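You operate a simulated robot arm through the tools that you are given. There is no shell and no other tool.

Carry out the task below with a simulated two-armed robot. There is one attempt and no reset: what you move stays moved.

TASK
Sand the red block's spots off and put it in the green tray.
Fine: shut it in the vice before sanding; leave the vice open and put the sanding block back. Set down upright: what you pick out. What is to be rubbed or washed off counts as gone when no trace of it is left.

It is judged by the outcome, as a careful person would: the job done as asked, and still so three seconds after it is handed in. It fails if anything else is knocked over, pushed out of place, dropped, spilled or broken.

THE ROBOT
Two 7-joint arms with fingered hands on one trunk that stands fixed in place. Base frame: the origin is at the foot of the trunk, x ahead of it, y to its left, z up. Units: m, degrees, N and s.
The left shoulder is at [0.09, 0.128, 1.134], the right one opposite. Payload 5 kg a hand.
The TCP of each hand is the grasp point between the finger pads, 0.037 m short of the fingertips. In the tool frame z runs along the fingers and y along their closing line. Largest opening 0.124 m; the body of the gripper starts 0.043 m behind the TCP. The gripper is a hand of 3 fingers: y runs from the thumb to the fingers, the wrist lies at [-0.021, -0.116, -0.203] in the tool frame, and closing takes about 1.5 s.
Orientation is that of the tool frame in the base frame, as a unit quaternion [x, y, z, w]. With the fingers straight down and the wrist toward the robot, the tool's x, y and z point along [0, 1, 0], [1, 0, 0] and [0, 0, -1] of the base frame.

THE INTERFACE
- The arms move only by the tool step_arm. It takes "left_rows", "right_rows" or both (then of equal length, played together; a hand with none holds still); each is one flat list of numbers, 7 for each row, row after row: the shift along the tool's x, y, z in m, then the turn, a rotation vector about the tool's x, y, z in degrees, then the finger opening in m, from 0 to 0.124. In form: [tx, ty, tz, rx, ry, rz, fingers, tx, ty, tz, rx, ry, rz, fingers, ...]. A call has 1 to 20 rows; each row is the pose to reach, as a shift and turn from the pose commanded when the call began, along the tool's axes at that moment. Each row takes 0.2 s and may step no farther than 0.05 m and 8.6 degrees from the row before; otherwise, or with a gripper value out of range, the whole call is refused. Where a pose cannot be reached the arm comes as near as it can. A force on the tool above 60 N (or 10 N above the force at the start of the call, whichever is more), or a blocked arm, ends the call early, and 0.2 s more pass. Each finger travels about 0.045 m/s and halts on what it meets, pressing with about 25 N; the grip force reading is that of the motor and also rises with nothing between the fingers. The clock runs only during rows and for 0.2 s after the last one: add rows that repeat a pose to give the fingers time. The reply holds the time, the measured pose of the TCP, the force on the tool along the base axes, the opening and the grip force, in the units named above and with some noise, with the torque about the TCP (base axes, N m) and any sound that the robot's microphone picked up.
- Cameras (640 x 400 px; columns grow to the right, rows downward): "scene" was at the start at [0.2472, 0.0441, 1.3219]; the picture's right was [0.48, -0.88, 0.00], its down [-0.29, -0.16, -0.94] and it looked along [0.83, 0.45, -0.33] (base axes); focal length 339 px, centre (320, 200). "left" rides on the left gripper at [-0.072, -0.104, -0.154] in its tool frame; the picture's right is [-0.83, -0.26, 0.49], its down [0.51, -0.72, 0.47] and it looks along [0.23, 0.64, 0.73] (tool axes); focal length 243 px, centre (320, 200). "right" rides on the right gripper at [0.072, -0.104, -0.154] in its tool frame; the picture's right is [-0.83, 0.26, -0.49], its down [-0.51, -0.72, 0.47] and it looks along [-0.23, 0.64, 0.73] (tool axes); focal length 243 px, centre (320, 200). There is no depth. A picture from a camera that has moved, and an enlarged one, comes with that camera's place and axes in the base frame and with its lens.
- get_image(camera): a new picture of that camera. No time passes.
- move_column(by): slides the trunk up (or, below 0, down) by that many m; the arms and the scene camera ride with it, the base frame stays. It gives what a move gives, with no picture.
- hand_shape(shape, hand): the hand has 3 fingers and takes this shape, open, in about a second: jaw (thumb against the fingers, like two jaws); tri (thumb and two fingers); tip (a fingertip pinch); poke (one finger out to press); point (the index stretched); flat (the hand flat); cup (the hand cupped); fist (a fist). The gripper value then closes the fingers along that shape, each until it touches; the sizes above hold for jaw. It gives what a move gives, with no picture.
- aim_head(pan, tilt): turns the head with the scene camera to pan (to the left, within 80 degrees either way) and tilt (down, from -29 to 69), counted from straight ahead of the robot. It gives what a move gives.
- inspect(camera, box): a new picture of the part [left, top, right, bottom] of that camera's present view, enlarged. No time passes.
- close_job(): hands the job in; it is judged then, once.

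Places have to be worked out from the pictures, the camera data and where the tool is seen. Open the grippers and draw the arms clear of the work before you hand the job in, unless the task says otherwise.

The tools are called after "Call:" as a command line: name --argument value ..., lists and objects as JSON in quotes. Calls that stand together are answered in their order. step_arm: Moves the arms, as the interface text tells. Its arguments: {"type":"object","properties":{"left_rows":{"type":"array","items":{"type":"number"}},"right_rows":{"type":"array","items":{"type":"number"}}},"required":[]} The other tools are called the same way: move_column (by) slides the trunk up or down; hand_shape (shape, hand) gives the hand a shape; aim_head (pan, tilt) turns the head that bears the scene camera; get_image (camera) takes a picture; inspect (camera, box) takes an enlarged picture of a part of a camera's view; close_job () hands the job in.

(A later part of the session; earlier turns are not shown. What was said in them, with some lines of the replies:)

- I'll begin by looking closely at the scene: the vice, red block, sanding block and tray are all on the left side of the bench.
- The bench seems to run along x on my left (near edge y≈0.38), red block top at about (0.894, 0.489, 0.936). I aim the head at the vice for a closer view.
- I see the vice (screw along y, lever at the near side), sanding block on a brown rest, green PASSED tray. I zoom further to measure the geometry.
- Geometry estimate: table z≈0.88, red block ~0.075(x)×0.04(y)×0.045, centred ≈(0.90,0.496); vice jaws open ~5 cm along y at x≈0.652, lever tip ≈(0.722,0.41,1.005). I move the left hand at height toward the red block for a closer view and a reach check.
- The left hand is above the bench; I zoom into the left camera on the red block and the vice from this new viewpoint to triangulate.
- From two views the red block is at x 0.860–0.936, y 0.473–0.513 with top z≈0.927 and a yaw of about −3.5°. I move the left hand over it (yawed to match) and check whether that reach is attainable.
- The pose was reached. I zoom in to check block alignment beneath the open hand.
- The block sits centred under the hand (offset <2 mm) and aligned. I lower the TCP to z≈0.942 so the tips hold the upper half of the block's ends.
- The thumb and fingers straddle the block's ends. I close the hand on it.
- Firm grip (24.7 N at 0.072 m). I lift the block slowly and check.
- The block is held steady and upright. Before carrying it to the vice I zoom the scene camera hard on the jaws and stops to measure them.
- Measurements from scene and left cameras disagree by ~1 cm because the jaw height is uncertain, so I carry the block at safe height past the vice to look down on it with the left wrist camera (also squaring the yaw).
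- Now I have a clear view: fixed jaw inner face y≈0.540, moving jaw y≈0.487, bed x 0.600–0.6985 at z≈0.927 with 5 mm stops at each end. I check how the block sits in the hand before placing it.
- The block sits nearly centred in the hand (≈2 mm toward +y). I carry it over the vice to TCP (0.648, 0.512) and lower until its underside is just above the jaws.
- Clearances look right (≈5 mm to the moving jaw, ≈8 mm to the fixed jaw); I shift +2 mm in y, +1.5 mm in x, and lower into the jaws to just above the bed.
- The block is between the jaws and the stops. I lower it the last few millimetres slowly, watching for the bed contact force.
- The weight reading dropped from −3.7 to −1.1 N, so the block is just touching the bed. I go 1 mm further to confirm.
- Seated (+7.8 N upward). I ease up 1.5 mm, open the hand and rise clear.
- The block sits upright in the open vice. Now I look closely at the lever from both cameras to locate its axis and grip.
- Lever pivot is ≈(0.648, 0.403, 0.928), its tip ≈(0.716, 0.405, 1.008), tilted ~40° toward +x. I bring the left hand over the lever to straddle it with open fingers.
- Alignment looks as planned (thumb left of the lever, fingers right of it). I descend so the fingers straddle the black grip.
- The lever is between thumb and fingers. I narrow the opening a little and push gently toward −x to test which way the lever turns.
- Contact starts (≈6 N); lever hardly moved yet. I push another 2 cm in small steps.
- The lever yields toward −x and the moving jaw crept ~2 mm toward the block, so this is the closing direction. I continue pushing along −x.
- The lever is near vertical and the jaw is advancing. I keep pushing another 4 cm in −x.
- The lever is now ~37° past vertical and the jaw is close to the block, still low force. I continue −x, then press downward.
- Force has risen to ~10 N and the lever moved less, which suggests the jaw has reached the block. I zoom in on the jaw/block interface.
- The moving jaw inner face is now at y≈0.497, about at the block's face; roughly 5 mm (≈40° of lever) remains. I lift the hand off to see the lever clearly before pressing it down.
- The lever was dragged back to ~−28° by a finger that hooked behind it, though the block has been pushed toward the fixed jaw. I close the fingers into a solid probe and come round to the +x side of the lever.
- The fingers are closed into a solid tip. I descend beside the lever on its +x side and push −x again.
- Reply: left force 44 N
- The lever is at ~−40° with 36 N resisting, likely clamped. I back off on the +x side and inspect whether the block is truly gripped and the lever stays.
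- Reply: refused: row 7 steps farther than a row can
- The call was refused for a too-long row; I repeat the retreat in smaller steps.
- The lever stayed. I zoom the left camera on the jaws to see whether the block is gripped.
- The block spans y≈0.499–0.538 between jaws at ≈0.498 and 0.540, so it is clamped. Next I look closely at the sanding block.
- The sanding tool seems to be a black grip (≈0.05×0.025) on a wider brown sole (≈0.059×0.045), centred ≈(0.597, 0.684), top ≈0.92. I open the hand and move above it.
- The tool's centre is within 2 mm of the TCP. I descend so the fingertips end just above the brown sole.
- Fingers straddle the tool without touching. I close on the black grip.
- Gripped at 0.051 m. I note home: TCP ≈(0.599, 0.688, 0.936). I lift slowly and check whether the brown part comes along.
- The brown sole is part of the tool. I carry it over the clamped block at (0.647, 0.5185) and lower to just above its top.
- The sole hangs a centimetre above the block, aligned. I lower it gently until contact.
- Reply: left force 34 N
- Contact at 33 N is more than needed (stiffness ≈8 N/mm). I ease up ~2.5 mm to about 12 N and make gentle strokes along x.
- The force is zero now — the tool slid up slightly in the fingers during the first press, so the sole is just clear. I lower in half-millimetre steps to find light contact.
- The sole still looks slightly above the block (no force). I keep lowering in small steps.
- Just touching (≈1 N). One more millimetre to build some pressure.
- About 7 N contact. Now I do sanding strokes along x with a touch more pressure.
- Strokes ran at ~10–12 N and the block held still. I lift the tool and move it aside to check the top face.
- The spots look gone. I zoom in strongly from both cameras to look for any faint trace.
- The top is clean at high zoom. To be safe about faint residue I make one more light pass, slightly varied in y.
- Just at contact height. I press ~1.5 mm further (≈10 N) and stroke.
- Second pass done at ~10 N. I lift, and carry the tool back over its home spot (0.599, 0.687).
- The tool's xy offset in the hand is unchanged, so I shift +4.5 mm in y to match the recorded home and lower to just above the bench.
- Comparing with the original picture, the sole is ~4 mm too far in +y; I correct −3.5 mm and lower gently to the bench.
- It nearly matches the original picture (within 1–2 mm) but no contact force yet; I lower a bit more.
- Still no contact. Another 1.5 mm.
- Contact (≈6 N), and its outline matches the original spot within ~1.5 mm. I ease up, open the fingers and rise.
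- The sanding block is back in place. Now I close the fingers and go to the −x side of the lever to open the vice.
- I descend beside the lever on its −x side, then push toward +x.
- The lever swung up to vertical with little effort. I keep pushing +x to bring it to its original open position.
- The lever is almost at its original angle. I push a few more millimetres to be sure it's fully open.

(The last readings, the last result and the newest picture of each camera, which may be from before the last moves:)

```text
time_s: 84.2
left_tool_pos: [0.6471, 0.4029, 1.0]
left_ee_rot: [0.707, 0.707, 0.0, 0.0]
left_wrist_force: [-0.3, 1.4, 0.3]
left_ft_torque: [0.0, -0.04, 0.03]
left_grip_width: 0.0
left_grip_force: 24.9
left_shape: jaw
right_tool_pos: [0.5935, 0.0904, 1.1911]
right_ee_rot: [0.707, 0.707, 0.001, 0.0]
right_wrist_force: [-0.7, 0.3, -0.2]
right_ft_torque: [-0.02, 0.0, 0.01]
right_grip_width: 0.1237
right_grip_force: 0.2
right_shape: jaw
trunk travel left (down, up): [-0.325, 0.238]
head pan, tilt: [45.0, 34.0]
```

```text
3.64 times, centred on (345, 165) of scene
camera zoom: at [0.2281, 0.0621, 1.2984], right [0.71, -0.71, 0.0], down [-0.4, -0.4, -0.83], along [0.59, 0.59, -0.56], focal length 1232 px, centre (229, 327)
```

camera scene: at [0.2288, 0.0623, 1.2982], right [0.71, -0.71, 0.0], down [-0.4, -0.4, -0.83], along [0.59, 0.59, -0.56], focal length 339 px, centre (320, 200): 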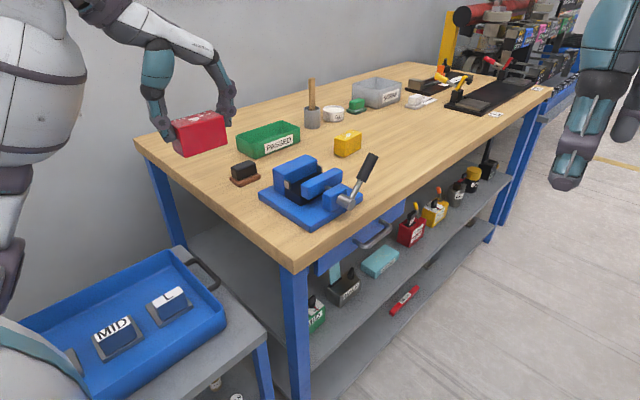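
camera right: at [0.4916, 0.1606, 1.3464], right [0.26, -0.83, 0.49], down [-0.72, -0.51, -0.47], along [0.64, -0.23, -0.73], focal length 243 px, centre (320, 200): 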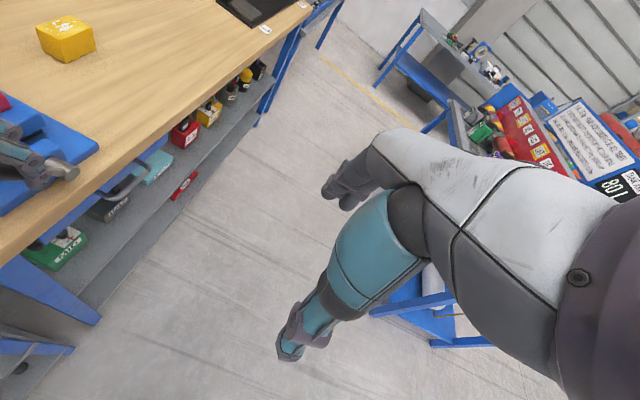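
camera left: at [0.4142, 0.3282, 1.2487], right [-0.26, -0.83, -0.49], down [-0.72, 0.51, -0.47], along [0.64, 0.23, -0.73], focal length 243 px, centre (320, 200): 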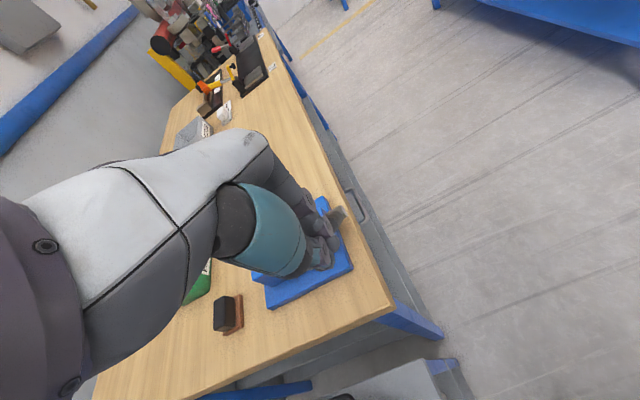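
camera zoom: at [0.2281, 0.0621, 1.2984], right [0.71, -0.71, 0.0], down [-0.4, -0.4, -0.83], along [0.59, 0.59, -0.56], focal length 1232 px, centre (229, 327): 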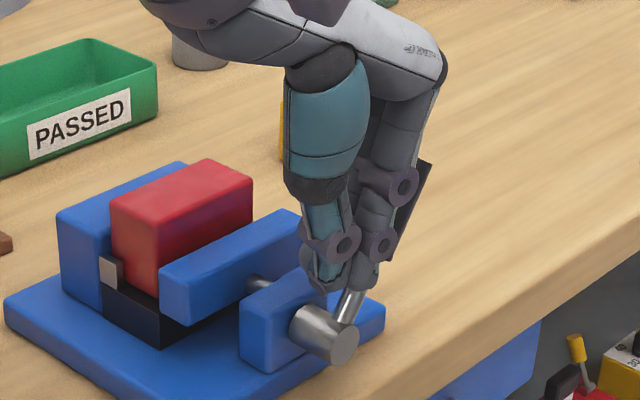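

The lever matches its original position. I retreat −x and up, then check the jaw gap.

Call:
step_arm --left_rows '[0, -0.01, 0, 0, 0, 0, 0, 0, -0.03, -0.005, 0, 0, 0, 0, 0, -0.04, -0.04, 0, 0, 0, 0, 0, -0.05, -0.08, 0, 0, 0, 0, 0.02, -0.06, -0.12, 0, 0, 0, 0, 0.05, -0.08, -0.14, 0, 0, 0, 0.02, 0.09, -0.1, -0.15, 0, 0, 0, 0.04, 0.11, -0.13, -0.15, 0, 0, 0, 0.06, 0.11, -0.15, -0.15, 0, 0, 0, 0.08, 0.11, -0.15, -0.15, 0, 0, 0, 0.1, 0.11, -0.15, -0.15, 0, 0, 0, 0.12, 0.11, -0.15, -0.15, 0, 0, 0, 0.12]'

Call:
inspect --camera "scene" --box '[260, 130, 390, 220]'

Call:
get_image --camera "left"

```text
time_s: 86.8
left_tool_pos: [0.4981, 0.512, 1.15]
left_ee_rot: [0.707, 0.707, 0.001, 0.0]
left_wrist_force: [0.4, 0.2, 0.2]
left_ft_torque: [0.02, -0.01, 0.0]
left_grip_width: 0.1093
left_grip_force: 0.0
left_shape: jaw
right_tool_pos: [0.595, 0.0911, 1.1913]
right_ee_rot: [0.707, 0.707, 0.0, -0.001]
right_wrist_force: [0.1, 0.7, -0.2]
right_ft_torque: [0.02, 0.01, 0.0]
right_grip_width: 0.1239
right_grip_force: 0.1
right_shape: jaw
trunk travel left (down, up): [-0.325, 0.238]
head pan, tilt: [45.0, 34.0]
```

```text
4.44 times, centred on (325, 175) of scene
camera zoom: at [0.2286, 0.0621, 1.2983], right [0.71, -0.71, 0.0], down [-0.4, -0.4, -0.83], along [0.59, 0.59, -0.56], focal length 1506 px, centre (298, 311)
```

zoom: 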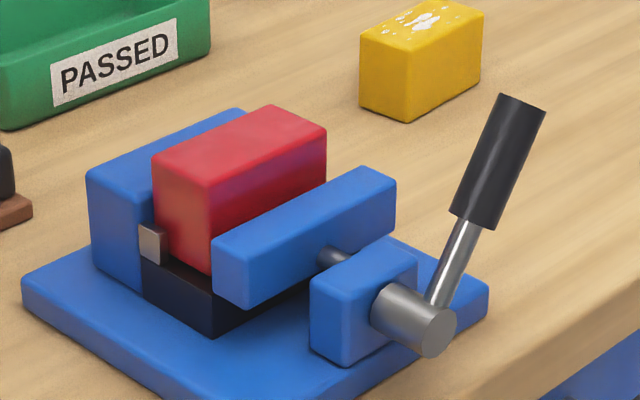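

```text
taken
camera left: at [0.3937, 0.4406, 1.3028], right [-0.26, -0.83, -0.49], down [-0.72, 0.51, -0.47], along [0.64, 0.23, -0.73], focal length 243 px, centre (320, 200)
```

left: 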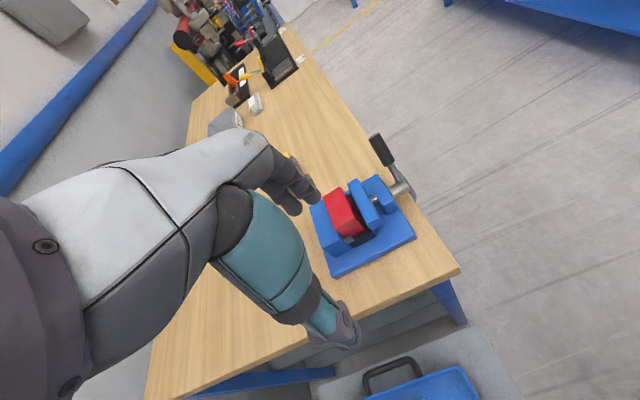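

The vice is open (lever ~7° short of its original angle; I'll finish that afterwards). I zoom in to measure the block's place for picking it up.

Call:
inspect --camera "left" --box '[300, 165, 420, 275]'

Call:
inspect --camera "left" --box '[315, 180, 375, 245]'

```text
3.64 times, centred on (360, 220) of left
camera zoom: at [0.3937, 0.4406, 1.3028], right [-0.26, -0.83, -0.49], down [-0.72, 0.51, -0.47], along [0.64, 0.23, -0.73], focal length 882 px, centre (174, 127)
```

zoom: 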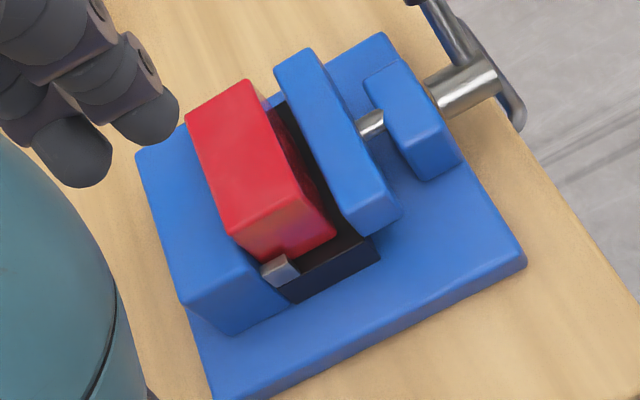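

```text
6.15 times, centred on (345, 212) of left
camera zoom: at [0.3937, 0.4406, 1.3028], right [-0.26, -0.83, -0.49], down [-0.72, 0.51, -0.47], along [0.64, 0.23, -0.73], focal length 1493 px, centre (166, 123)
```

zoom: 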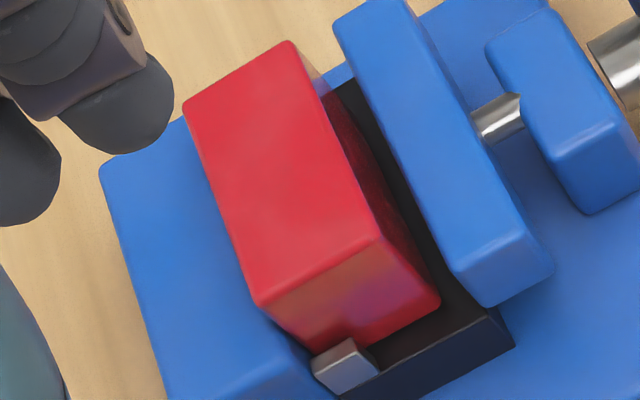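

The block is centred at ≈(0.646, 0.518), clear of the moving jaw. Before picking it, I test with the empty hand how far the left arm can reach over the tray, since that decides the grip angle.

Call:
step_arm --left_rows '[0.029, 0.025, 0, 0, 0, 0, 0.12, 0.058, 0.05, 0, 0, 0, 0, 0.12, 0.086, 0.075, 0, 0, 0, 0, 0.12, 0.115, 0.1, 0, 0, 0, 0, 0.12, 0.144, 0.126, 0, 0, 0, 0, 0.12, 0.173, 0.15, 0, 0, 0, 0, 0.12, 0.2, 0.176, 0, 0, 0, 0, 0.12, 0.23, 0.2, 0.01, 0, 0, 0, 0.12, 0.26, 0.226, 0.03, 0, 0, 0, 0.12, 0.288, 0.252, 0.05, 0, 0, 0, 0.12, 0.288, 0.252, 0.08, 0, 0, 0, 0.12, 0.288, 0.252, 0.1, 0, 0, 0, 0.12, 0.288, 0.252, 0.1, 0, 0, 0, 0.12]'

Call:
get_image --camera "left"

Call:
get_image --camera "scene"

```text
time_s: 89.6
left_tool_pos: [0.7494, 0.8002, 1.05]
left_ee_rot: [0.707, 0.707, 0.0, 0.0]
left_wrist_force: [-0.3, -0.2, -0.4]
left_ft_torque: [0.02, 0.01, 0.02]
left_grip_width: 0.1196
left_grip_force: 0.0
left_shape: jaw
right_tool_pos: [0.5944, 0.0896, 1.1922]
right_ee_rot: [0.707, 0.708, -0.001, -0.001]
right_wrist_force: [-0.4, -0.4, 0.2]
right_ft_torque: [-0.02, -0.01, -0.01]
right_grip_width: 0.1236
right_grip_force: 0.0
right_shape: jaw
trunk travel left (down, up): [-0.325, 0.238]
head pan, tilt: [45.0, 34.0]
```

```text
taken
camera left: at [0.6459, 0.7281, 1.2025], right [-0.26, -0.83, -0.49], down [-0.72, 0.51, -0.47], along [0.64, 0.23, -0.73], focal length 243 px, centre (320, 200)
```

left: 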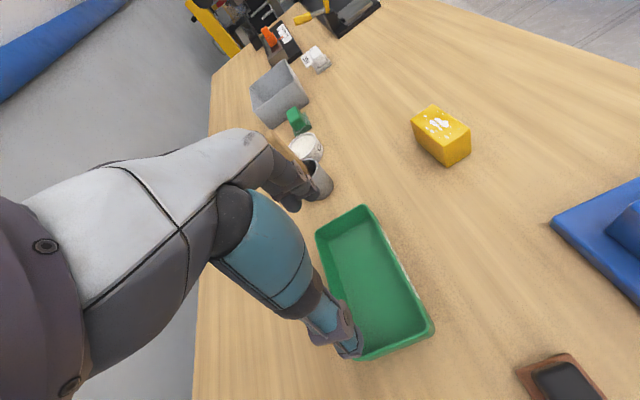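

```text
taken
camera scene: at [0.2283, 0.0618, 1.2984], right [0.71, -0.71, 0.0], down [-0.4, -0.4, -0.83], along [0.59, 0.59, -0.56], focal length 339 px, centre (320, 200)
```

scene: 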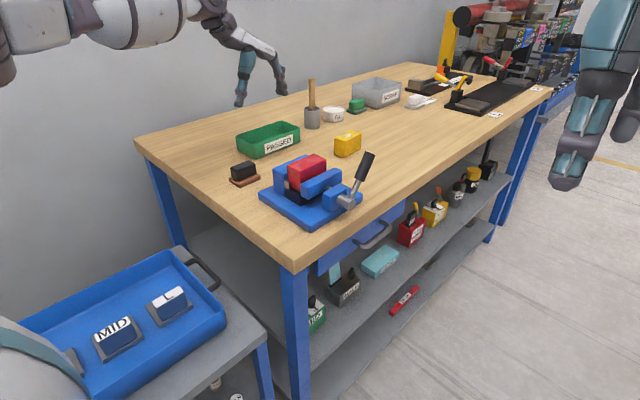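

The hand reached (0.749, 0.800, 1.05) with the normal orientation, so no tilting is needed. I measure the tray from here.

Call:
inspect --camera "left" --box '[300, 190, 450, 370]'

```text
2.22 times, centred on (375, 280) of left
camera zoom: at [0.6459, 0.7281, 1.2025], right [-0.26, -0.83, -0.49], down [-0.72, 0.51, -0.47], along [0.64, 0.23, -0.73], focal length 539 px, centre (198, 22)
```

zoom: 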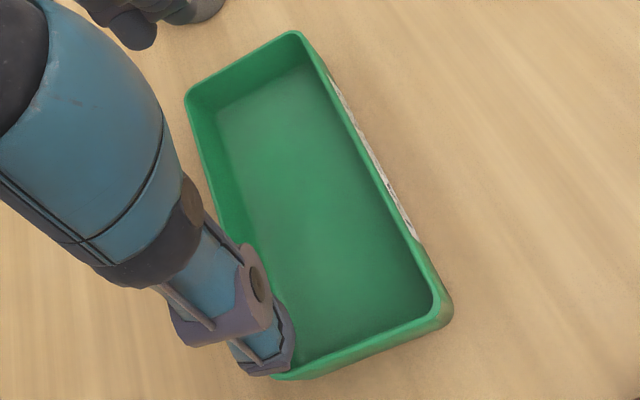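

Tray interior floor is about x 0.688–0.83, y 0.764–0.832, rim z≈0.927. Now I go back over the vice to pick up the red block.

Call:
step_arm --left_rows '[0, 0, -0.03, 0, 0, 0, 0.12, -0.035, -0.013, -0.05, 0, 0, 0, 0.12, -0.072, -0.026, -0.05, 0, 0, 0, 0.12, -0.11, -0.04, -0.05, 0, 0, 0, 0.12, -0.147, -0.053, -0.05, 0, 0, 0, 0.12, -0.184, -0.066, -0.05, 0, 0, 0, 0.12, -0.221, -0.08, -0.05, 0, 0, 0, 0.12, -0.258, -0.093, -0.05, 0, 0, 0, 0.12, -0.286, -0.103, -0.05, 0, 0, 0, 0.12, -0.286, -0.103, -0.02, 0, 0, 0, 0.12, -0.286, -0.103, 0.005, 0, 0, 0, 0.12, -0.286, -0.103, 0.005, 0, 0, 0, 0.12]'

Call:
inspect --camera "left" --box '[270, 190, 430, 350]'

Call:
inspect --camera "scene" --box '[250, 110, 380, 220]'

```text
time_s: 92.2
left_tool_pos: [0.6461, 0.5124, 1.0458]
left_ee_rot: [0.707, 0.707, 0.0, -0.001]
left_wrist_force: [-0.2, -0.1, 0.0]
left_ft_torque: [0.02, -0.03, -0.01]
left_grip_width: 0.1196
left_grip_force: 0.1
left_shape: jaw
right_tool_pos: [0.5929, 0.0889, 1.1928]
right_ee_rot: [0.707, 0.707, 0.001, 0.0]
right_wrist_force: [0.5, -0.4, -0.2]
right_ft_torque: [0.05, -0.02, -0.02]
right_grip_width: 0.1235
right_grip_force: 0.0
right_shape: jaw
trunk travel left (down, up): [-0.325, 0.238]
head pan, tilt: [45.0, 34.0]
```

```text
2.50 times, centred on (350, 270) of left
camera zoom: at [0.5419, 0.4408, 1.1979], right [-0.26, -0.83, -0.49], down [-0.72, 0.51, -0.47], along [0.64, 0.23, -0.73], focal length 606 px, centre (245, 25)
```

zoom: 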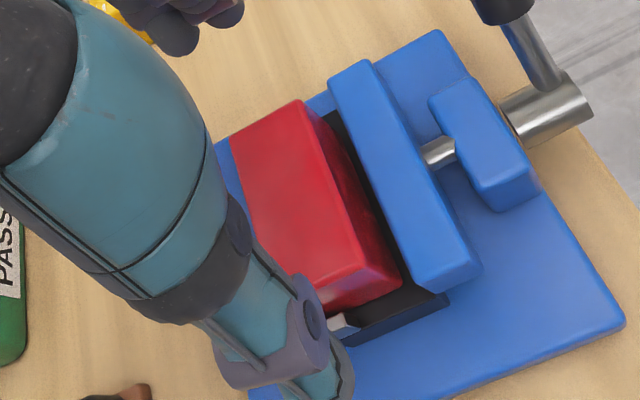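

```text
3.64 times, centred on (315, 165) of scene
camera zoom: at [0.2277, 0.0613, 1.2985], right [0.71, -0.71, 0.0], down [-0.4, -0.39, -0.83], along [0.59, 0.59, -0.56], focal length 1232 px, centre (338, 327)
```

zoom: 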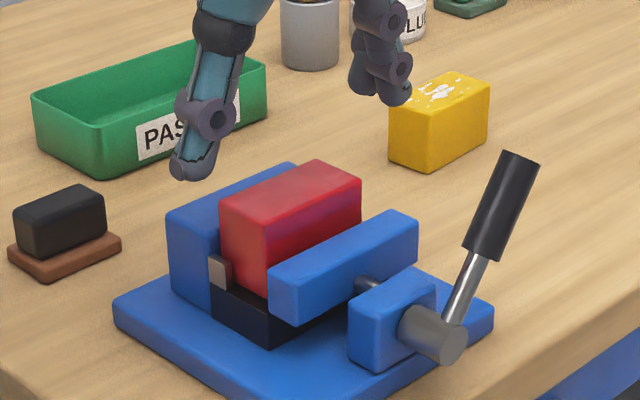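

The block is centred in x and ~5 mm toward +y of the TCP, fine for a grip that clears both jaws. I descend to TCP z≈0.987.

Call:
step_arm --left_rows '[0.001, 0, 0.02, 0, 0, 0, 0.12, 0.0015, 0, 0.04, 0, 0, 0, 0.12, 0.0015, 0, 0.052, 0, 0, 0, 0.12, 0.0015, 0, 0.058, 0, 0, 0, 0.12, 0.0015, 0, 0.058, 0, 0, 0, 0.12]'

Call:
inspect --camera "scene" --box '[270, 130, 370, 215]'

```text
time_s: 93.4
left_tool_pos: [0.6455, 0.5157, 0.9865]
left_ee_rot: [0.707, 0.707, 0.0, 0.0]
left_wrist_force: [-0.4, 0.0, 0.4]
left_ft_torque: [0.02, 0.0, 0.01]
left_grip_width: 0.1198
left_grip_force: 0.1
left_shape: jaw
right_tool_pos: [0.5938, 0.0893, 1.1915]
right_ee_rot: [0.707, 0.707, 0.001, 0.0]
right_wrist_force: [0.4, 0.5, 0.4]
right_ft_torque: [-0.01, -0.03, -0.03]
right_grip_width: 0.1238
right_grip_force: 0.0
right_shape: jaw
trunk travel left (down, up): [-0.325, 0.238]
head pan, tilt: [45.0, 34.0]
```

```text
4.71 times, centred on (320, 172) of scene
camera zoom: at [0.2281, 0.0619, 1.2984], right [0.71, -0.71, 0.0], down [-0.4, -0.4, -0.83], along [0.59, 0.59, -0.56], focal length 1594 px, centre (320, 329)
```

zoom: 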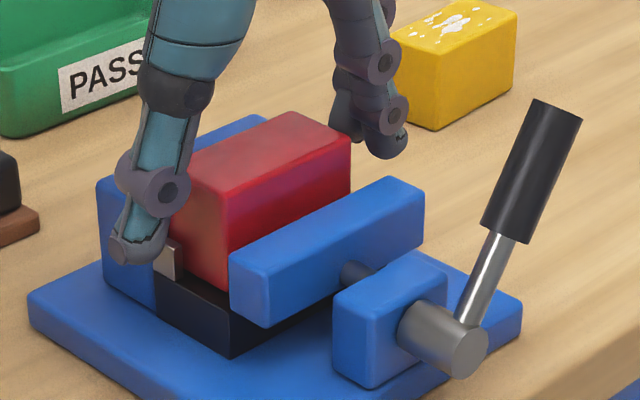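

Positioned. I raise 2 mm for stop clearance and close on the block.

Call:
step_arm --left_rows '[-0.001, 0, -0.002, 0, 0, 0, 0.12, -0.001, 0, -0.002, 0, 0, 0, 0.1, -0.001, 0, -0.002, 0, 0, 0, 0.08, -0.001, 0, -0.002, 0, 0, 0, 0.06, -0.001, 0, -0.002, 0, 0, 0, 0.05, -0.001, 0, -0.002, 0, 0, 0, 0.05, -0.001, 0, -0.002, 0, 0, 0, 0.05, -0.001, 0, -0.002, 0, 0, 0, 0.05, -0.001, 0, -0.002, 0, 0, 0, 0.05]'

Call:
inspect --camera "scene" --box '[270, 130, 370, 215]'

```text
time_s: 95.4
left_tool_pos: [0.6451, 0.514, 0.9912]
left_ee_rot: [0.707, 0.707, 0.0, 0.0]
left_wrist_force: [0.0, -1.0, 0.3]
left_ft_torque: [-0.02, -0.02, 0.02]
left_grip_width: 0.072
left_grip_force: 24.9
left_shape: jaw
right_tool_pos: [0.5947, 0.0888, 1.1911]
right_ee_rot: [0.707, 0.707, 0.0, 0.001]
right_wrist_force: [-0.1, -0.6, -0.4]
right_ft_torque: [0.0, 0.0, 0.0]
right_grip_width: 0.1237
right_grip_force: 0.1
right_shape: jaw
trunk travel left (down, up): [-0.325, 0.238]
head pan, tilt: [45.0, 34.0]
```

```text
4.71 times, centred on (320, 172) of scene
camera zoom: at [0.2282, 0.062, 1.2984], right [0.71, -0.71, 0.0], down [-0.4, -0.4, -0.83], along [0.59, 0.59, -0.56], focal length 1594 px, centre (320, 329)
```

zoom: 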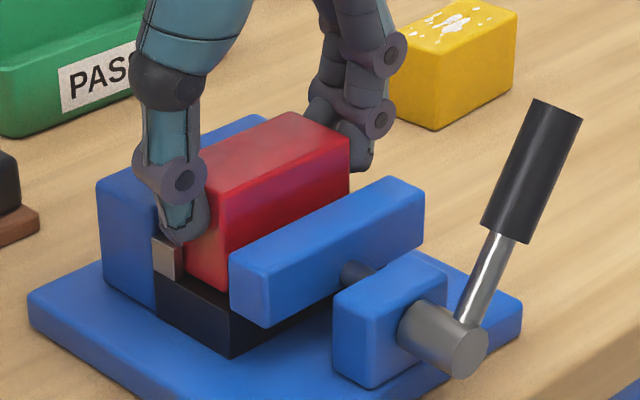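

Gripped (0.072 m, 25 N). I lift straight up out of the vice.

Call:
step_arm --left_rows '[-0.001, 0, -0.004, 0, 0, 0, 0.05, -0.001, 0, -0.015, 0, 0, 0, 0.05, -0.001, 0, -0.03, 0, 0, 0, 0.05, -0.001, 0, -0.055, 0, 0, 0, 0.05, -0.001, 0, -0.085, 0, 0, 0, 0.05, -0.001, 0, -0.12, 0, 0, 0, 0.05, -0.001, 0, -0.12, 0, 0, 0, 0.05]'

Call:
inspect --camera "scene" --box '[250, 90, 390, 215]'

Call:
inspect --camera "left" --box '[270, 180, 430, 350]'

```text
time_s: 97.0
left_tool_pos: [0.6481, 0.5133, 1.1073]
left_ee_rot: [0.707, 0.707, -0.001, 0.0]
left_wrist_force: [-0.3, 0.5, -4.6]
left_ft_torque: [-0.02, 0.02, 0.03]
left_grip_width: 0.0721
left_grip_force: 25.0
left_shape: jaw
right_tool_pos: [0.5949, 0.0899, 1.1904]
right_ee_rot: [0.707, 0.707, 0.0, 0.0]
right_wrist_force: [-0.1, -0.3, 0.1]
right_ft_torque: [0.0, -0.01, 0.01]
right_grip_width: 0.1237
right_grip_force: 0.1
right_shape: jaw
trunk travel left (down, up): [-0.325, 0.238]
head pan, tilt: [45.0, 34.0]
```

```text
3.20 times, centred on (320, 152) of scene
camera zoom: at [0.2288, 0.0628, 1.2982], right [0.71, -0.71, 0.0], down [-0.4, -0.4, -0.83], along [0.59, 0.59, -0.56], focal length 1084 px, centre (320, 352)
```

zoom: 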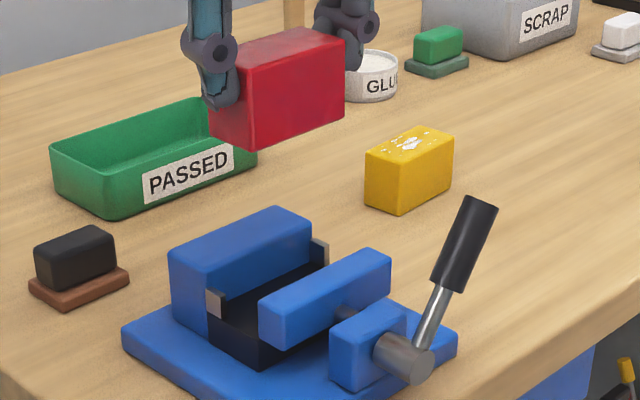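

```text
2.35 times, centred on (350, 265) of left
camera zoom: at [0.5435, 0.4417, 1.2611], right [-0.26, -0.83, -0.49], down [-0.72, 0.51, -0.47], along [0.64, 0.23, -0.73], focal length 571 px, centre (249, 47)
```

zoom: 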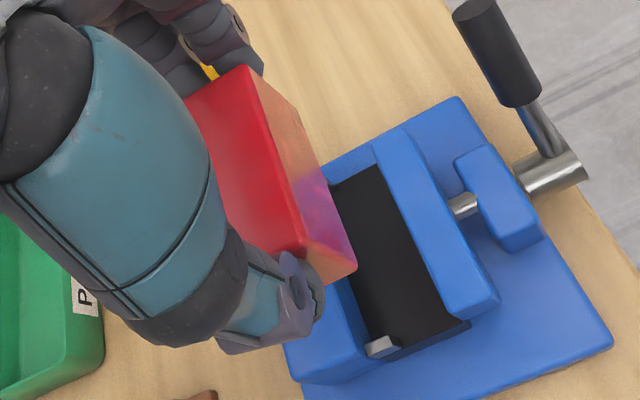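

The block is clean and upright in the hand, and the vice is empty. I carry it over the tray to TCP (0.757, 0.794).

Call:
step_arm --left_rows '[0.035, 0.014, 0, 0, 0, 0, 0.05, 0.07, 0.028, 0, 0, 0, 0, 0.05, 0.105, 0.041, 0, 0, 0, 0, 0.05, 0.14, 0.055, 0, 0, 0, 0, 0.05, 0.175, 0.068, 0, 0, 0, 0, 0.05, 0.21, 0.082, 0, 0, 0, 0, 0.05, 0.245, 0.095, 0, 0, 0, 0, 0.05, 0.27, 0.105, 0, 0, 0, 0, 0.05, 0.281, 0.109, 0.02, 0, 0, 0, 0.05, 0.281, 0.109, 0.05, 0, 0, 0, 0.05, 0.281, 0.109, 0.08, 0, 0, 0, 0.05, 0.281, 0.109, 0.08, 0, 0, 0, 0.05]'

Call:
inspect --camera "left" --box '[270, 180, 450, 360]'

Call:
inspect --camera "scene" --box '[200, 80, 320, 180]'

```text
time_s: 99.6
left_tool_pos: [0.7567, 0.7951, 1.0295]
left_ee_rot: [0.707, 0.707, -0.001, 0.0]
left_wrist_force: [-0.1, -0.6, -4.4]
left_ft_torque: [-0.05, 0.01, -0.04]
left_grip_width: 0.072
left_grip_force: 25.4
left_shape: jaw
right_tool_pos: [0.5944, 0.0898, 1.1917]
right_ee_rot: [0.707, 0.707, 0.0, 0.002]
right_wrist_force: [0.8, 1.0, 0.6]
right_ft_torque: [0.02, 0.0, 0.0]
right_grip_width: 0.1237
right_grip_force: 0.0
right_shape: jaw
trunk travel left (down, up): [-0.325, 0.238]
head pan, tilt: [45.0, 34.0]
```

```text
2.22 times, centred on (360, 270) of left
camera zoom: at [0.6519, 0.7228, 1.1818], right [-0.26, -0.83, -0.49], down [-0.72, 0.51, -0.47], along [0.64, 0.23, -0.73], focal length 539 px, centre (231, 44)
```

zoom: 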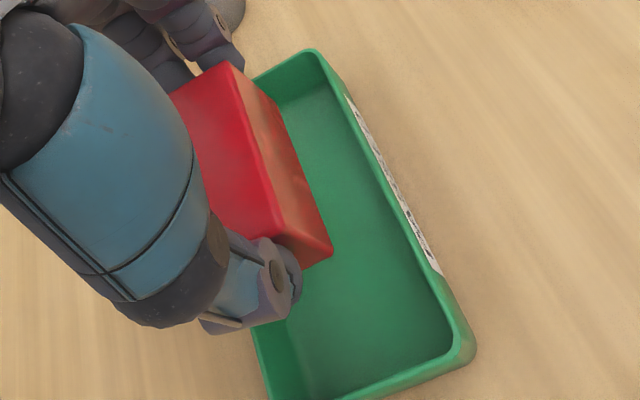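

```text
4.00 times, centred on (260, 130) of scene
camera zoom: at [0.2282, 0.0619, 1.2984], right [0.71, -0.71, 0.0], down [-0.4, -0.4, -0.83], along [0.59, 0.59, -0.56], focal length 1355 px, centre (560, 480)
```

zoom: 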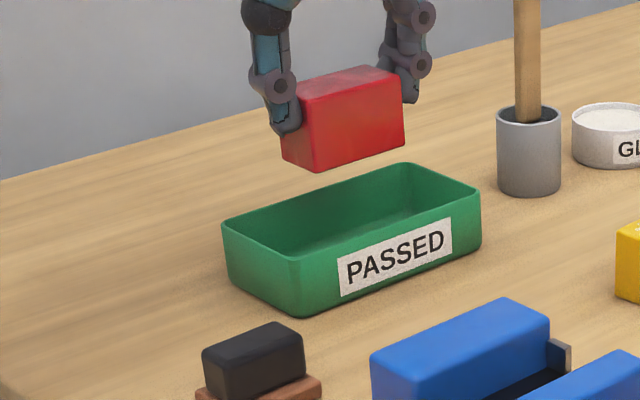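

Block and tray are aligned (block centre ≈(0.757, 0.799)). I descend into the tray to just above its floor.

Call:
step_arm --left_rows '[-0.002, 0.001, 0.02, 0, 0, 0, 0.05, -0.002, 0.001, 0.04, 0, 0, 0, 0.05, -0.002, 0.001, 0.06, 0, 0, 0, 0.05, -0.002, 0.001, 0.07, 0, 0, 0, 0.05, -0.002, 0.001, 0.075, 0, 0, 0, 0.05, -0.002, 0.001, 0.075, 0, 0, 0, 0.05]'

Call:
inspect --camera "scene" --box '[210, 90, 320, 180]'

Call:
inspect --camera "left" --box '[270, 180, 420, 350]'

```text
time_s: 101.0
left_tool_pos: [0.7567, 0.7929, 0.9545]
left_ee_rot: [0.707, 0.707, 0.0, 0.0]
left_wrist_force: [-0.6, -0.9, -3.1]
left_ft_torque: [-0.04, -0.03, 0.02]
left_grip_width: 0.0719
left_grip_force: 25.4
left_shape: jaw
right_tool_pos: [0.5961, 0.0899, 1.1914]
right_ee_rot: [0.707, 0.707, 0.0, 0.0]
right_wrist_force: [0.1, -0.9, -0.1]
right_ft_torque: [0.03, 0.02, -0.02]
right_grip_width: 0.1235
right_grip_force: 0.1
right_shape: jaw
trunk travel left (down, up): [-0.325, 0.238]
head pan, tilt: [45.0, 34.0]
```

```text
4.44 times, centred on (265, 135) of scene
camera zoom: at [0.2286, 0.0624, 1.2983], right [0.71, -0.71, 0.0], down [-0.4, -0.4, -0.83], along [0.59, 0.59, -0.56], focal length 1506 px, centre (564, 489)
```

zoom: 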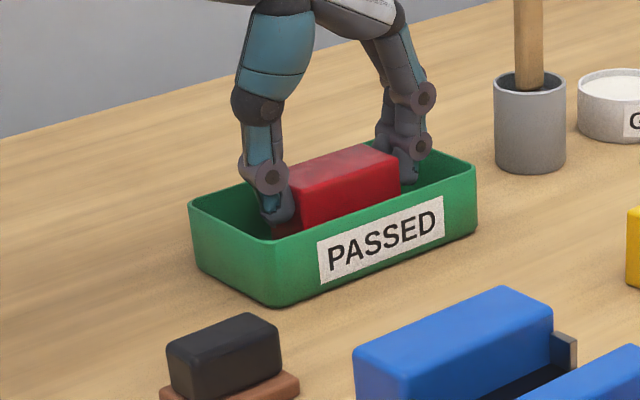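

```text
2.35 times, centred on (345, 265) of left
camera zoom: at [0.6532, 0.7208, 1.1063], right [-0.26, -0.83, -0.49], down [-0.72, 0.51, -0.47], along [0.64, 0.23, -0.73], focal length 571 px, centre (261, 47)
```

zoom: 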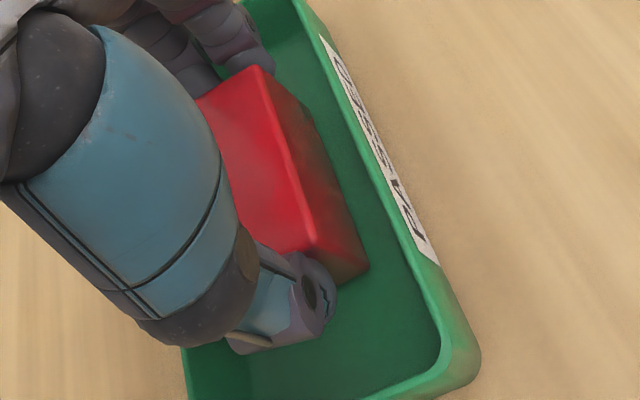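

Block is inside the tray just above the floor. I lower in small steps until contact registers.

Call:
step_arm --left_rows '[0, 0, 0.0015, 0, 0, 0, 0.05, 0, 0, 0.003, 0, 0, 0, 0.05, 0, 0, 0.0045, 0, 0, 0, 0.05, 0, 0, 0.0045, 0, 0, 0, 0.05]'

```text
time_s: 102.0
left_tool_pos: [0.7565, 0.7931, 0.9491]
left_ee_rot: [0.707, 0.707, 0.001, 0.001]
left_wrist_force: [-0.3, 0.7, -3.6]
left_ft_torque: [0.02, 0.02, -0.02]
left_grip_width: 0.0719
left_grip_force: 24.8
left_shape: jaw
right_tool_pos: [0.5941, 0.0889, 1.1921]
right_ee_rot: [0.707, 0.707, 0.0, 0.001]
right_wrist_force: [-0.4, 0.7, -0.1]
right_ft_torque: [0.01, -0.02, 0.01]
right_grip_width: 0.1236
right_grip_force: 0.0
right_shape: jaw
trunk travel left (down, up): [-0.325, 0.238]
head pan, tilt: [45.0, 34.0]
```

No contact yet (−3.6 N is just the block's weight); I continue down another 2.5 mm.

Call:
step_arm --left_rows '[0, 0, 0.001, 0, 0, 0, 0.05, 0, 0, 0.002, 0, 0, 0, 0.05, 0, 0, 0.0025, 0, 0, 0, 0.05, 0, 0, 0.0025, 0, 0, 0, 0.05]'

```text
time_s: 103.0
left_tool_pos: [0.7552, 0.7917, 0.9475]
left_ee_rot: [0.707, 0.707, 0.001, 0.001]
left_wrist_force: [2.4, 1.6, 4.7]
left_ft_torque: [0.08, -0.04, 0.02]
left_grip_width: 0.072
left_grip_force: 24.7
left_shape: jaw
right_tool_pos: [0.594, 0.0889, 1.1931]
right_ee_rot: [0.707, 0.707, 0.0, 0.001]
right_wrist_force: [0.9, 0.1, 0.2]
right_ft_torque: [0.0, -0.03, 0.01]
right_grip_width: 0.1237
right_grip_force: 0.0
right_shape: jaw
trunk travel left (down, up): [-0.325, 0.238]
head pan, tilt: [45.0, 34.0]
```

Contact (+4.7 N): the block rests on the tray floor. I ease 1 mm, open to 0.092 m (keeping clear of the tray walls) and rise.

Call:
step_arm --left_rows '[0, 0, -0.001, 0, 0, 0, 0.05, 0, 0, -0.001, 0, 0, 0, 0.07, 0, 0, -0.001, 0, 0, 0, 0.085, 0, 0, -0.001, 0, 0, 0, 0.092, 0, 0, -0.001, 0, 0, 0, 0.092, 0, 0, -0.001, 0, 0, 0, 0.092, 0, 0, -0.01, 0, 0, 0, 0.092, 0, 0, -0.025, 0, 0, 0, 0.092, 0, 0, -0.05, 0, 0, 0, 0.092, 0, 0, -0.09, 0, 0, 0, 0.092, 0, 0, -0.13, 0, 0, 0, 0.092, 0, 0, -0.16, 0, 0, 0, 0.1, 0, 0, -0.16, 0, 0, 0, 0.1]'

Call:
inspect --camera "scene" --box '[210, 90, 320, 180]'

Call:
get_image --camera "left"

```text
time_s: 105.8
left_tool_pos: [0.7562, 0.7922, 1.1065]
left_ee_rot: [0.707, 0.707, -0.001, 0.001]
left_wrist_force: [-0.4, -0.3, -0.6]
left_ft_torque: [-0.03, 0.02, 0.0]
left_grip_width: 0.0997
left_grip_force: 0.0
left_shape: jaw
right_tool_pos: [0.594, 0.0903, 1.1909]
right_ee_rot: [0.707, 0.707, 0.0, 0.001]
right_wrist_force: [0.1, 0.2, -0.3]
right_ft_torque: [-0.04, 0.01, -0.05]
right_grip_width: 0.1237
right_grip_force: 0.0
right_shape: jaw
trunk travel left (down, up): [-0.325, 0.238]
head pan, tilt: [45.0, 34.0]
```

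```text
4.44 times, centred on (265, 135) of scene
camera zoom: at [0.2283, 0.0624, 1.2983], right [0.71, -0.71, 0.0], down [-0.4, -0.4, -0.83], along [0.59, 0.59, -0.56], focal length 1506 px, centre (564, 489)
```

zoom: 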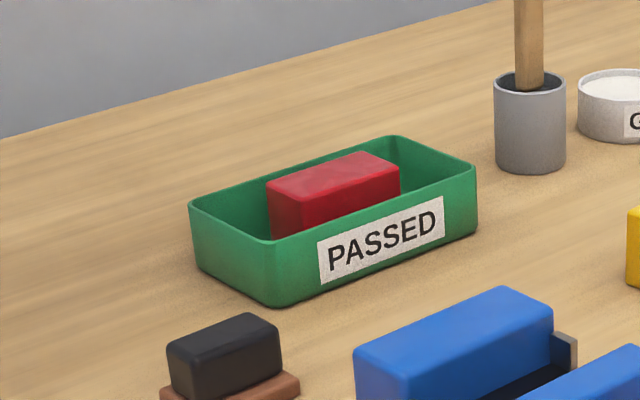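

```text
taken
camera left: at [0.6529, 0.7208, 1.2591], right [-0.26, -0.83, -0.49], down [-0.72, 0.51, -0.47], along [0.64, 0.23, -0.73], focal length 243 px, centre (320, 200)
```

left: 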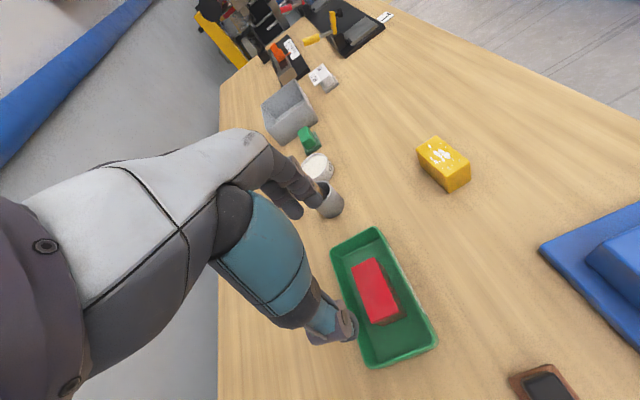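

The block stands upright in the tray. I zoom in to verify no trace of spots remains, including along its edges.

Call:
inspect --camera "left" --box '[340, 245, 410, 335]'

Call:
inspect --camera "scene" --box '[250, 120, 295, 150]'

Call:
inspect --camera "scene" --box '[220, 130, 390, 230]'

```text
4.44 times, centred on (375, 290) of left
camera zoom: at [0.6529, 0.7208, 1.2591], right [-0.26, -0.83, -0.49], down [-0.72, 0.51, -0.47], along [0.64, 0.23, -0.73], focal length 1078 px, centre (76, -200)
```

zoom: 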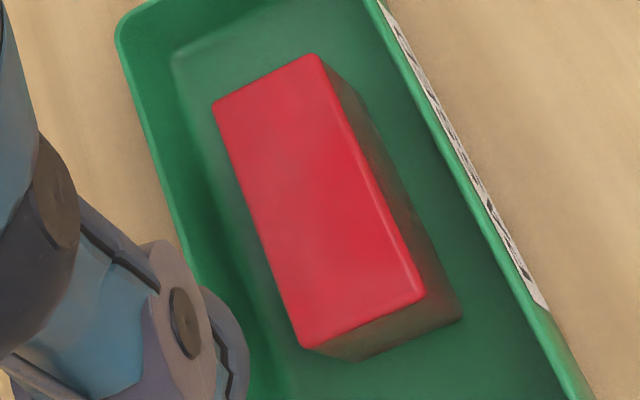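

```text
13.33 times, centred on (272, 135) of scene
camera zoom: at [0.2283, 0.0624, 1.2983], right [0.71, -0.71, 0.0], down [-0.4, -0.4, -0.83], along [0.59, 0.59, -0.56], focal length 4518 px, centre (953, 1067)
```

zoom: 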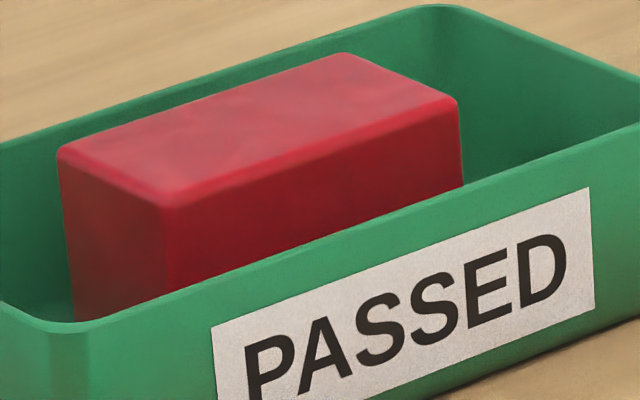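

```text
3.76 times, centred on (305, 180) of scene
camera zoom: at [0.2283, 0.0624, 1.2983], right [0.71, -0.71, 0.0], down [-0.4, -0.4, -0.83], along [0.59, 0.59, -0.56], focal length 1276 px, centre (376, 275)
```

zoom: 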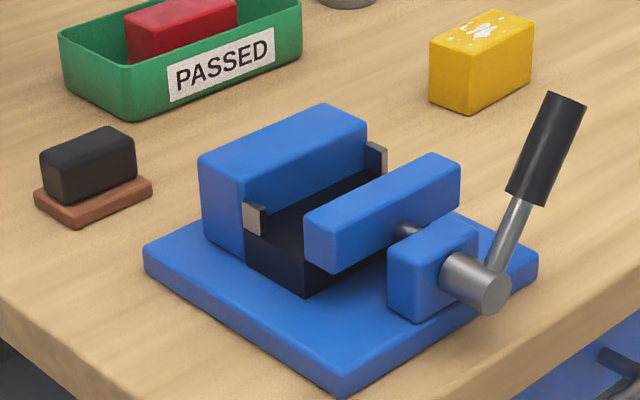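

Everything looks right: spots gone, block upright, sanding block home. The vice lever is ~7° short of where it was found, so I go back with closed fingers to open it fully.

Call:
step_arm --left_rows '[-0.035, -0.016, -0.01, 0, 0, 0, 0.08, -0.07, -0.032, -0.02, 0, 0, 0, 0.06, -0.106, -0.048, -0.02, 0, 0, 0, 0.04, -0.142, -0.064, -0.02, 0, 0, 0, 0.02, -0.177, -0.08, -0.02, 0, 0, 0, 0, -0.212, -0.096, -0.02, 0, 0, 0, 0, -0.248, -0.112, -0.02, 0, 0, 0, 0, -0.284, -0.128, -0.02, 0, 0, 0, 0, -0.32, -0.145, -0.02, 0, 0, 0, 0, -0.355, -0.162, -0.02, 0, 0, 0, 0, -0.39, -0.176, -0.02, 0, 0, 0, 0, -0.39, -0.176, -0.02, 0, 0, 0, 0]'

Call:
inspect --camera "scene" --box '[230, 80, 400, 220]'

```text
time_s: 108.4
left_tool_pos: [0.5796, 0.403, 1.1266]
left_ee_rot: [0.707, 0.707, -0.001, 0.001]
left_wrist_force: [-0.2, 0.4, 0.6]
left_ft_torque: [0.0, 0.02, 0.01]
left_grip_width: 0.0002
left_grip_force: 25.1
left_shape: jaw
right_tool_pos: [0.5955, 0.09, 1.192]
right_ee_rot: [0.707, 0.707, -0.001, 0.001]
right_wrist_force: [-0.3, 0.1, -0.2]
right_ft_torque: [-0.03, -0.03, -0.01]
right_grip_width: 0.1237
right_grip_force: 0.0
right_shape: jaw
trunk travel left (down, up): [-0.325, 0.238]
head pan, tilt: [45.0, 34.0]
```

```text
2.86 times, centred on (315, 150) of scene
camera zoom: at [0.2285, 0.0629, 1.2982], right [0.71, -0.71, 0.0], down [-0.4, -0.4, -0.83], along [0.59, 0.59, -0.56], focal length 968 px, centre (334, 343)
```

zoom: 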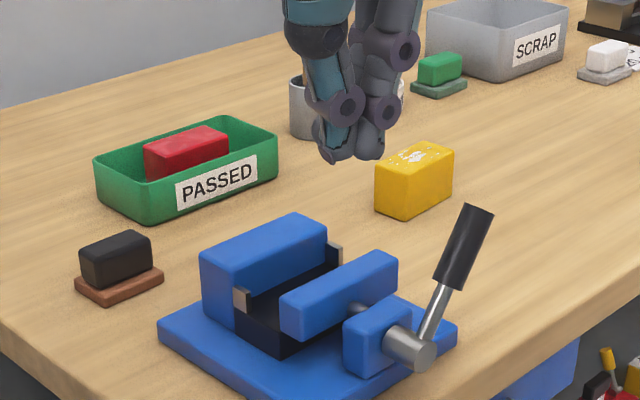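

Now I descend on the −x side of the lever and push +x until it reaches its end.

Call:
step_arm --left_rows '[0, 0, 0.04, 0, 0, 0, 0, 0, 0, 0.08, 0, 0, 0, 0, 0, 0, 0.115, 0, 0, 0, 0, 0, 0, 0.1266, 0, 0, 0, 0, 0, 0.02, 0.1266, 0, 0, 0, 0, 0, 0.04, 0.1266, 0, 0, 0, 0, 0, 0.055, 0.1266, 0, 0, 0, 0, 0, 0.062, 0.1266, 0, 0, 0, 0, 0, 0.067, 0.1266, 0, 0, 0, 0, 0, 0.071, 0.1266, 0, 0, 0, 0, 0, 0.075, 0.1266, 0, 0, 0, 0, 0, 0.075, 0.1266, 0, 0, 0, 0]'

Call:
inspect --camera "scene" --box '[290, 120, 400, 220]'

```text
time_s: 111.0
left_tool_pos: [0.6539, 0.4026, 0.9996]
left_ee_rot: [0.707, 0.707, 0.0, 0.001]
left_wrist_force: [-0.1, 0.9, 0.9]
left_ft_torque: [0.03, 0.0, 0.01]
left_grip_width: 0.0002
left_grip_force: 25.1
left_shape: jaw
right_tool_pos: [0.5939, 0.0892, 1.1925]
right_ee_rot: [0.707, 0.707, 0.0, 0.001]
right_wrist_force: [-0.4, 0.7, 0.2]
right_ft_torque: [-0.03, 0.0, 0.0]
right_grip_width: 0.1237
right_grip_force: 0.0
right_shape: jaw
trunk travel left (down, up): [-0.325, 0.238]
head pan, tilt: [45.0, 34.0]
```

```text
4.00 times, centred on (345, 170) of scene
camera zoom: at [0.2279, 0.062, 1.2984], right [0.71, -0.71, 0.0], down [-0.4, -0.4, -0.83], along [0.59, 0.59, -0.56], focal length 1355 px, centre (220, 320)
```

zoom: 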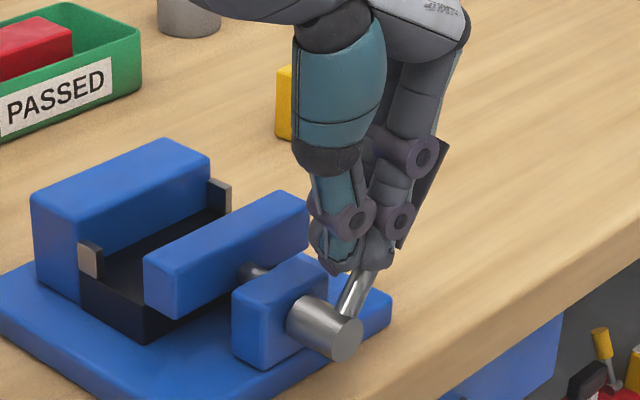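

Almost there. A few millimetres more.

Call:
step_arm --left_rows '[0, 0.002, 0, 0, 0, 0, 0, 0, 0.004, 0, 0, 0, 0, 0, 0, 0.005, 0, 0, 0, 0, 0, 0, 0.005, 0, 0, 0, 0, 0]'

Call:
inspect --camera "scene" --box '[290, 120, 400, 220]'

```text
time_s: 112.0
left_tool_pos: [0.6592, 0.4034, 1.0001]
left_ee_rot: [0.707, 0.708, 0.0, 0.0]
left_wrist_force: [-2.5, 4.2, 1.4]
left_ft_torque: [0.08, 0.03, 0.16]
left_grip_width: 0.0001
left_grip_force: 25.0
left_shape: jaw
right_tool_pos: [0.5936, 0.0899, 1.1924]
right_ee_rot: [0.707, 0.707, 0.001, 0.0]
right_wrist_force: [-0.4, 0.5, 0.1]
right_ft_torque: [0.01, 0.01, 0.0]
right_grip_width: 0.1236
right_grip_force: 0.0
right_shape: jaw
trunk travel left (down, up): [-0.325, 0.238]
head pan, tilt: [45.0, 34.0]
```

```text
4.00 times, centred on (345, 170) of scene
camera zoom: at [0.2278, 0.0624, 1.2984], right [0.71, -0.71, 0.0], down [-0.4, -0.4, -0.83], along [0.59, 0.59, -0.56], focal length 1355 px, centre (220, 320)
```

zoom: 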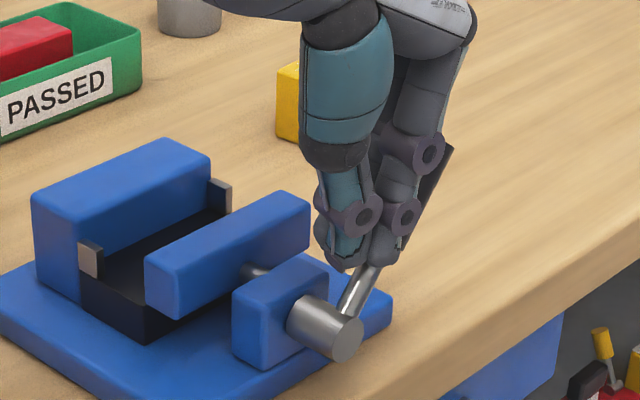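

The lever now matches its original position and resistance is starting. I retreat −x and up, open the hand, and draw the arm back to its starting place.

Call:
step_arm --left_rows '[0, -0.01, 0, 0, 0, 0, 0, 0, -0.03, 0, 0, 0, 0, 0, 0, -0.05, -0.02, 0, 0, 0, 0, 0, -0.06, -0.06, 0, 0, 0, 0, 0, -0.07, -0.1, 0, 0, 0, 0, 0.02, -0.09, -0.14, 0, 0, 0, 0.02, 0.04, -0.12, -0.165, 0, 0, 0, 0.04, 0.06, -0.15, -0.17, 0, 0, 0, 0.06, 0.08, -0.18, -0.17, 0, 0, 0, 0.08, 0.1, -0.21, -0.17, 0, 0, 0, 0.1, 0.1, -0.235, -0.17, 0, 0, 0, 0.12, 0.1, -0.235, -0.17, 0, 0, 0, 0.124, 0.1, -0.235, -0.17, 0, 0, 0, 0.124]'

Call:
get_image --camera "scene"

Call:
inspect --camera "scene" --box '[215, 110, 395, 230]'

Call:
get_image --camera "left"

```text
time_s: 114.8
left_tool_pos: [0.425, 0.5025, 1.1699]
left_ee_rot: [0.707, 0.707, 0.0, 0.0]
left_wrist_force: [-0.4, -0.1, -0.1]
left_ft_torque: [0.03, 0.02, -0.01]
left_grip_width: 0.1236
left_grip_force: 0.1
left_shape: jaw
right_tool_pos: [0.5938, 0.0909, 1.1911]
right_ee_rot: [0.707, 0.707, 0.0, 0.0]
right_wrist_force: [-0.5, -0.2, 0.1]
right_ft_torque: [-0.04, -0.01, 0.0]
right_grip_width: 0.1239
right_grip_force: 0.1
right_shape: jaw
trunk travel left (down, up): [-0.325, 0.238]
head pan, tilt: [45.0, 34.0]
```

```text
taken
camera scene: at [0.2282, 0.0623, 1.2983], right [0.71, -0.71, 0.0], down [-0.4, -0.4, -0.83], along [0.59, 0.59, -0.56], focal length 339 px, centre (320, 200)
```

scene: 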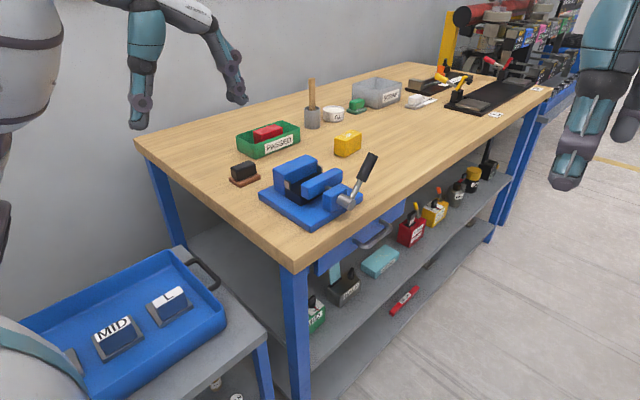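

```text
3.33 times, centred on (305, 170) of scene
camera zoom: at [0.2282, 0.0623, 1.2983], right [0.71, -0.71, 0.0], down [-0.4, -0.4, -0.83], along [0.59, 0.59, -0.56], focal length 1129 px, centre (370, 300)
```

zoom: 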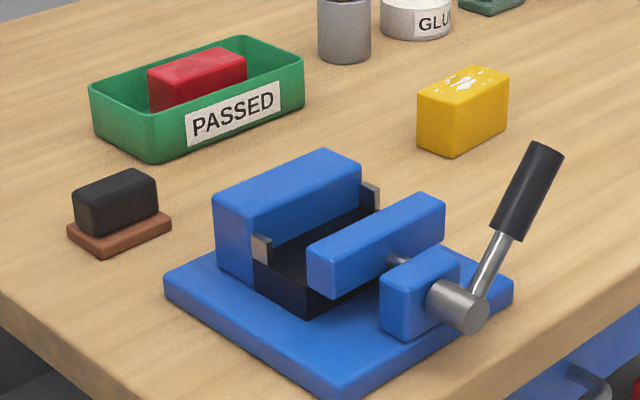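

```text
taken
camera left: at [0.321, 0.4304, 1.3226], right [-0.26, -0.83, -0.49], down [-0.72, 0.51, -0.47], along [0.64, 0.23, -0.73], focal length 243 px, centre (320, 200)
```

left: 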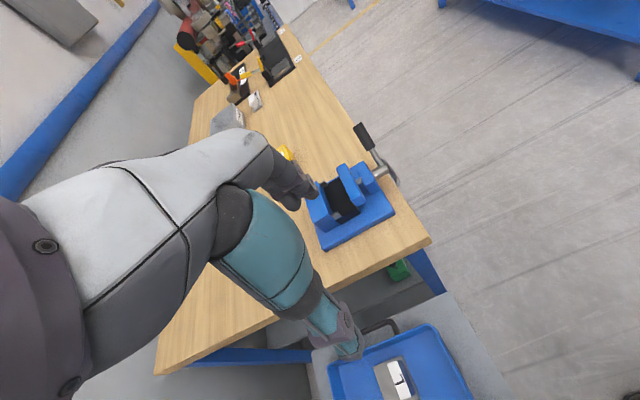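

Final check: the red block is clean, upright in the PASSED tray; the vice is open as found; the sanding block is back in its spot; nothing else has moved, and both hands are open and clear. I hand in the job.

Call:
close_job

```text
The job is handed in.
```

The red block's spots are sanded off, and it stands upright in the green tray. Close-up views of the top and the sides I could see show no trace of them. I could not see the side facing the wall, but no spots showed on it earlier.

- **Vice:** I shut the block in it before sanding. It is now empty and open, with the lever back at its original angle.
- **Sanding block:** it is back on its original spot, within about 2 mm.
- **Everything else:** nothing else appears to have moved in the last pictures. Both hands are open, and the arms are clear of the work.
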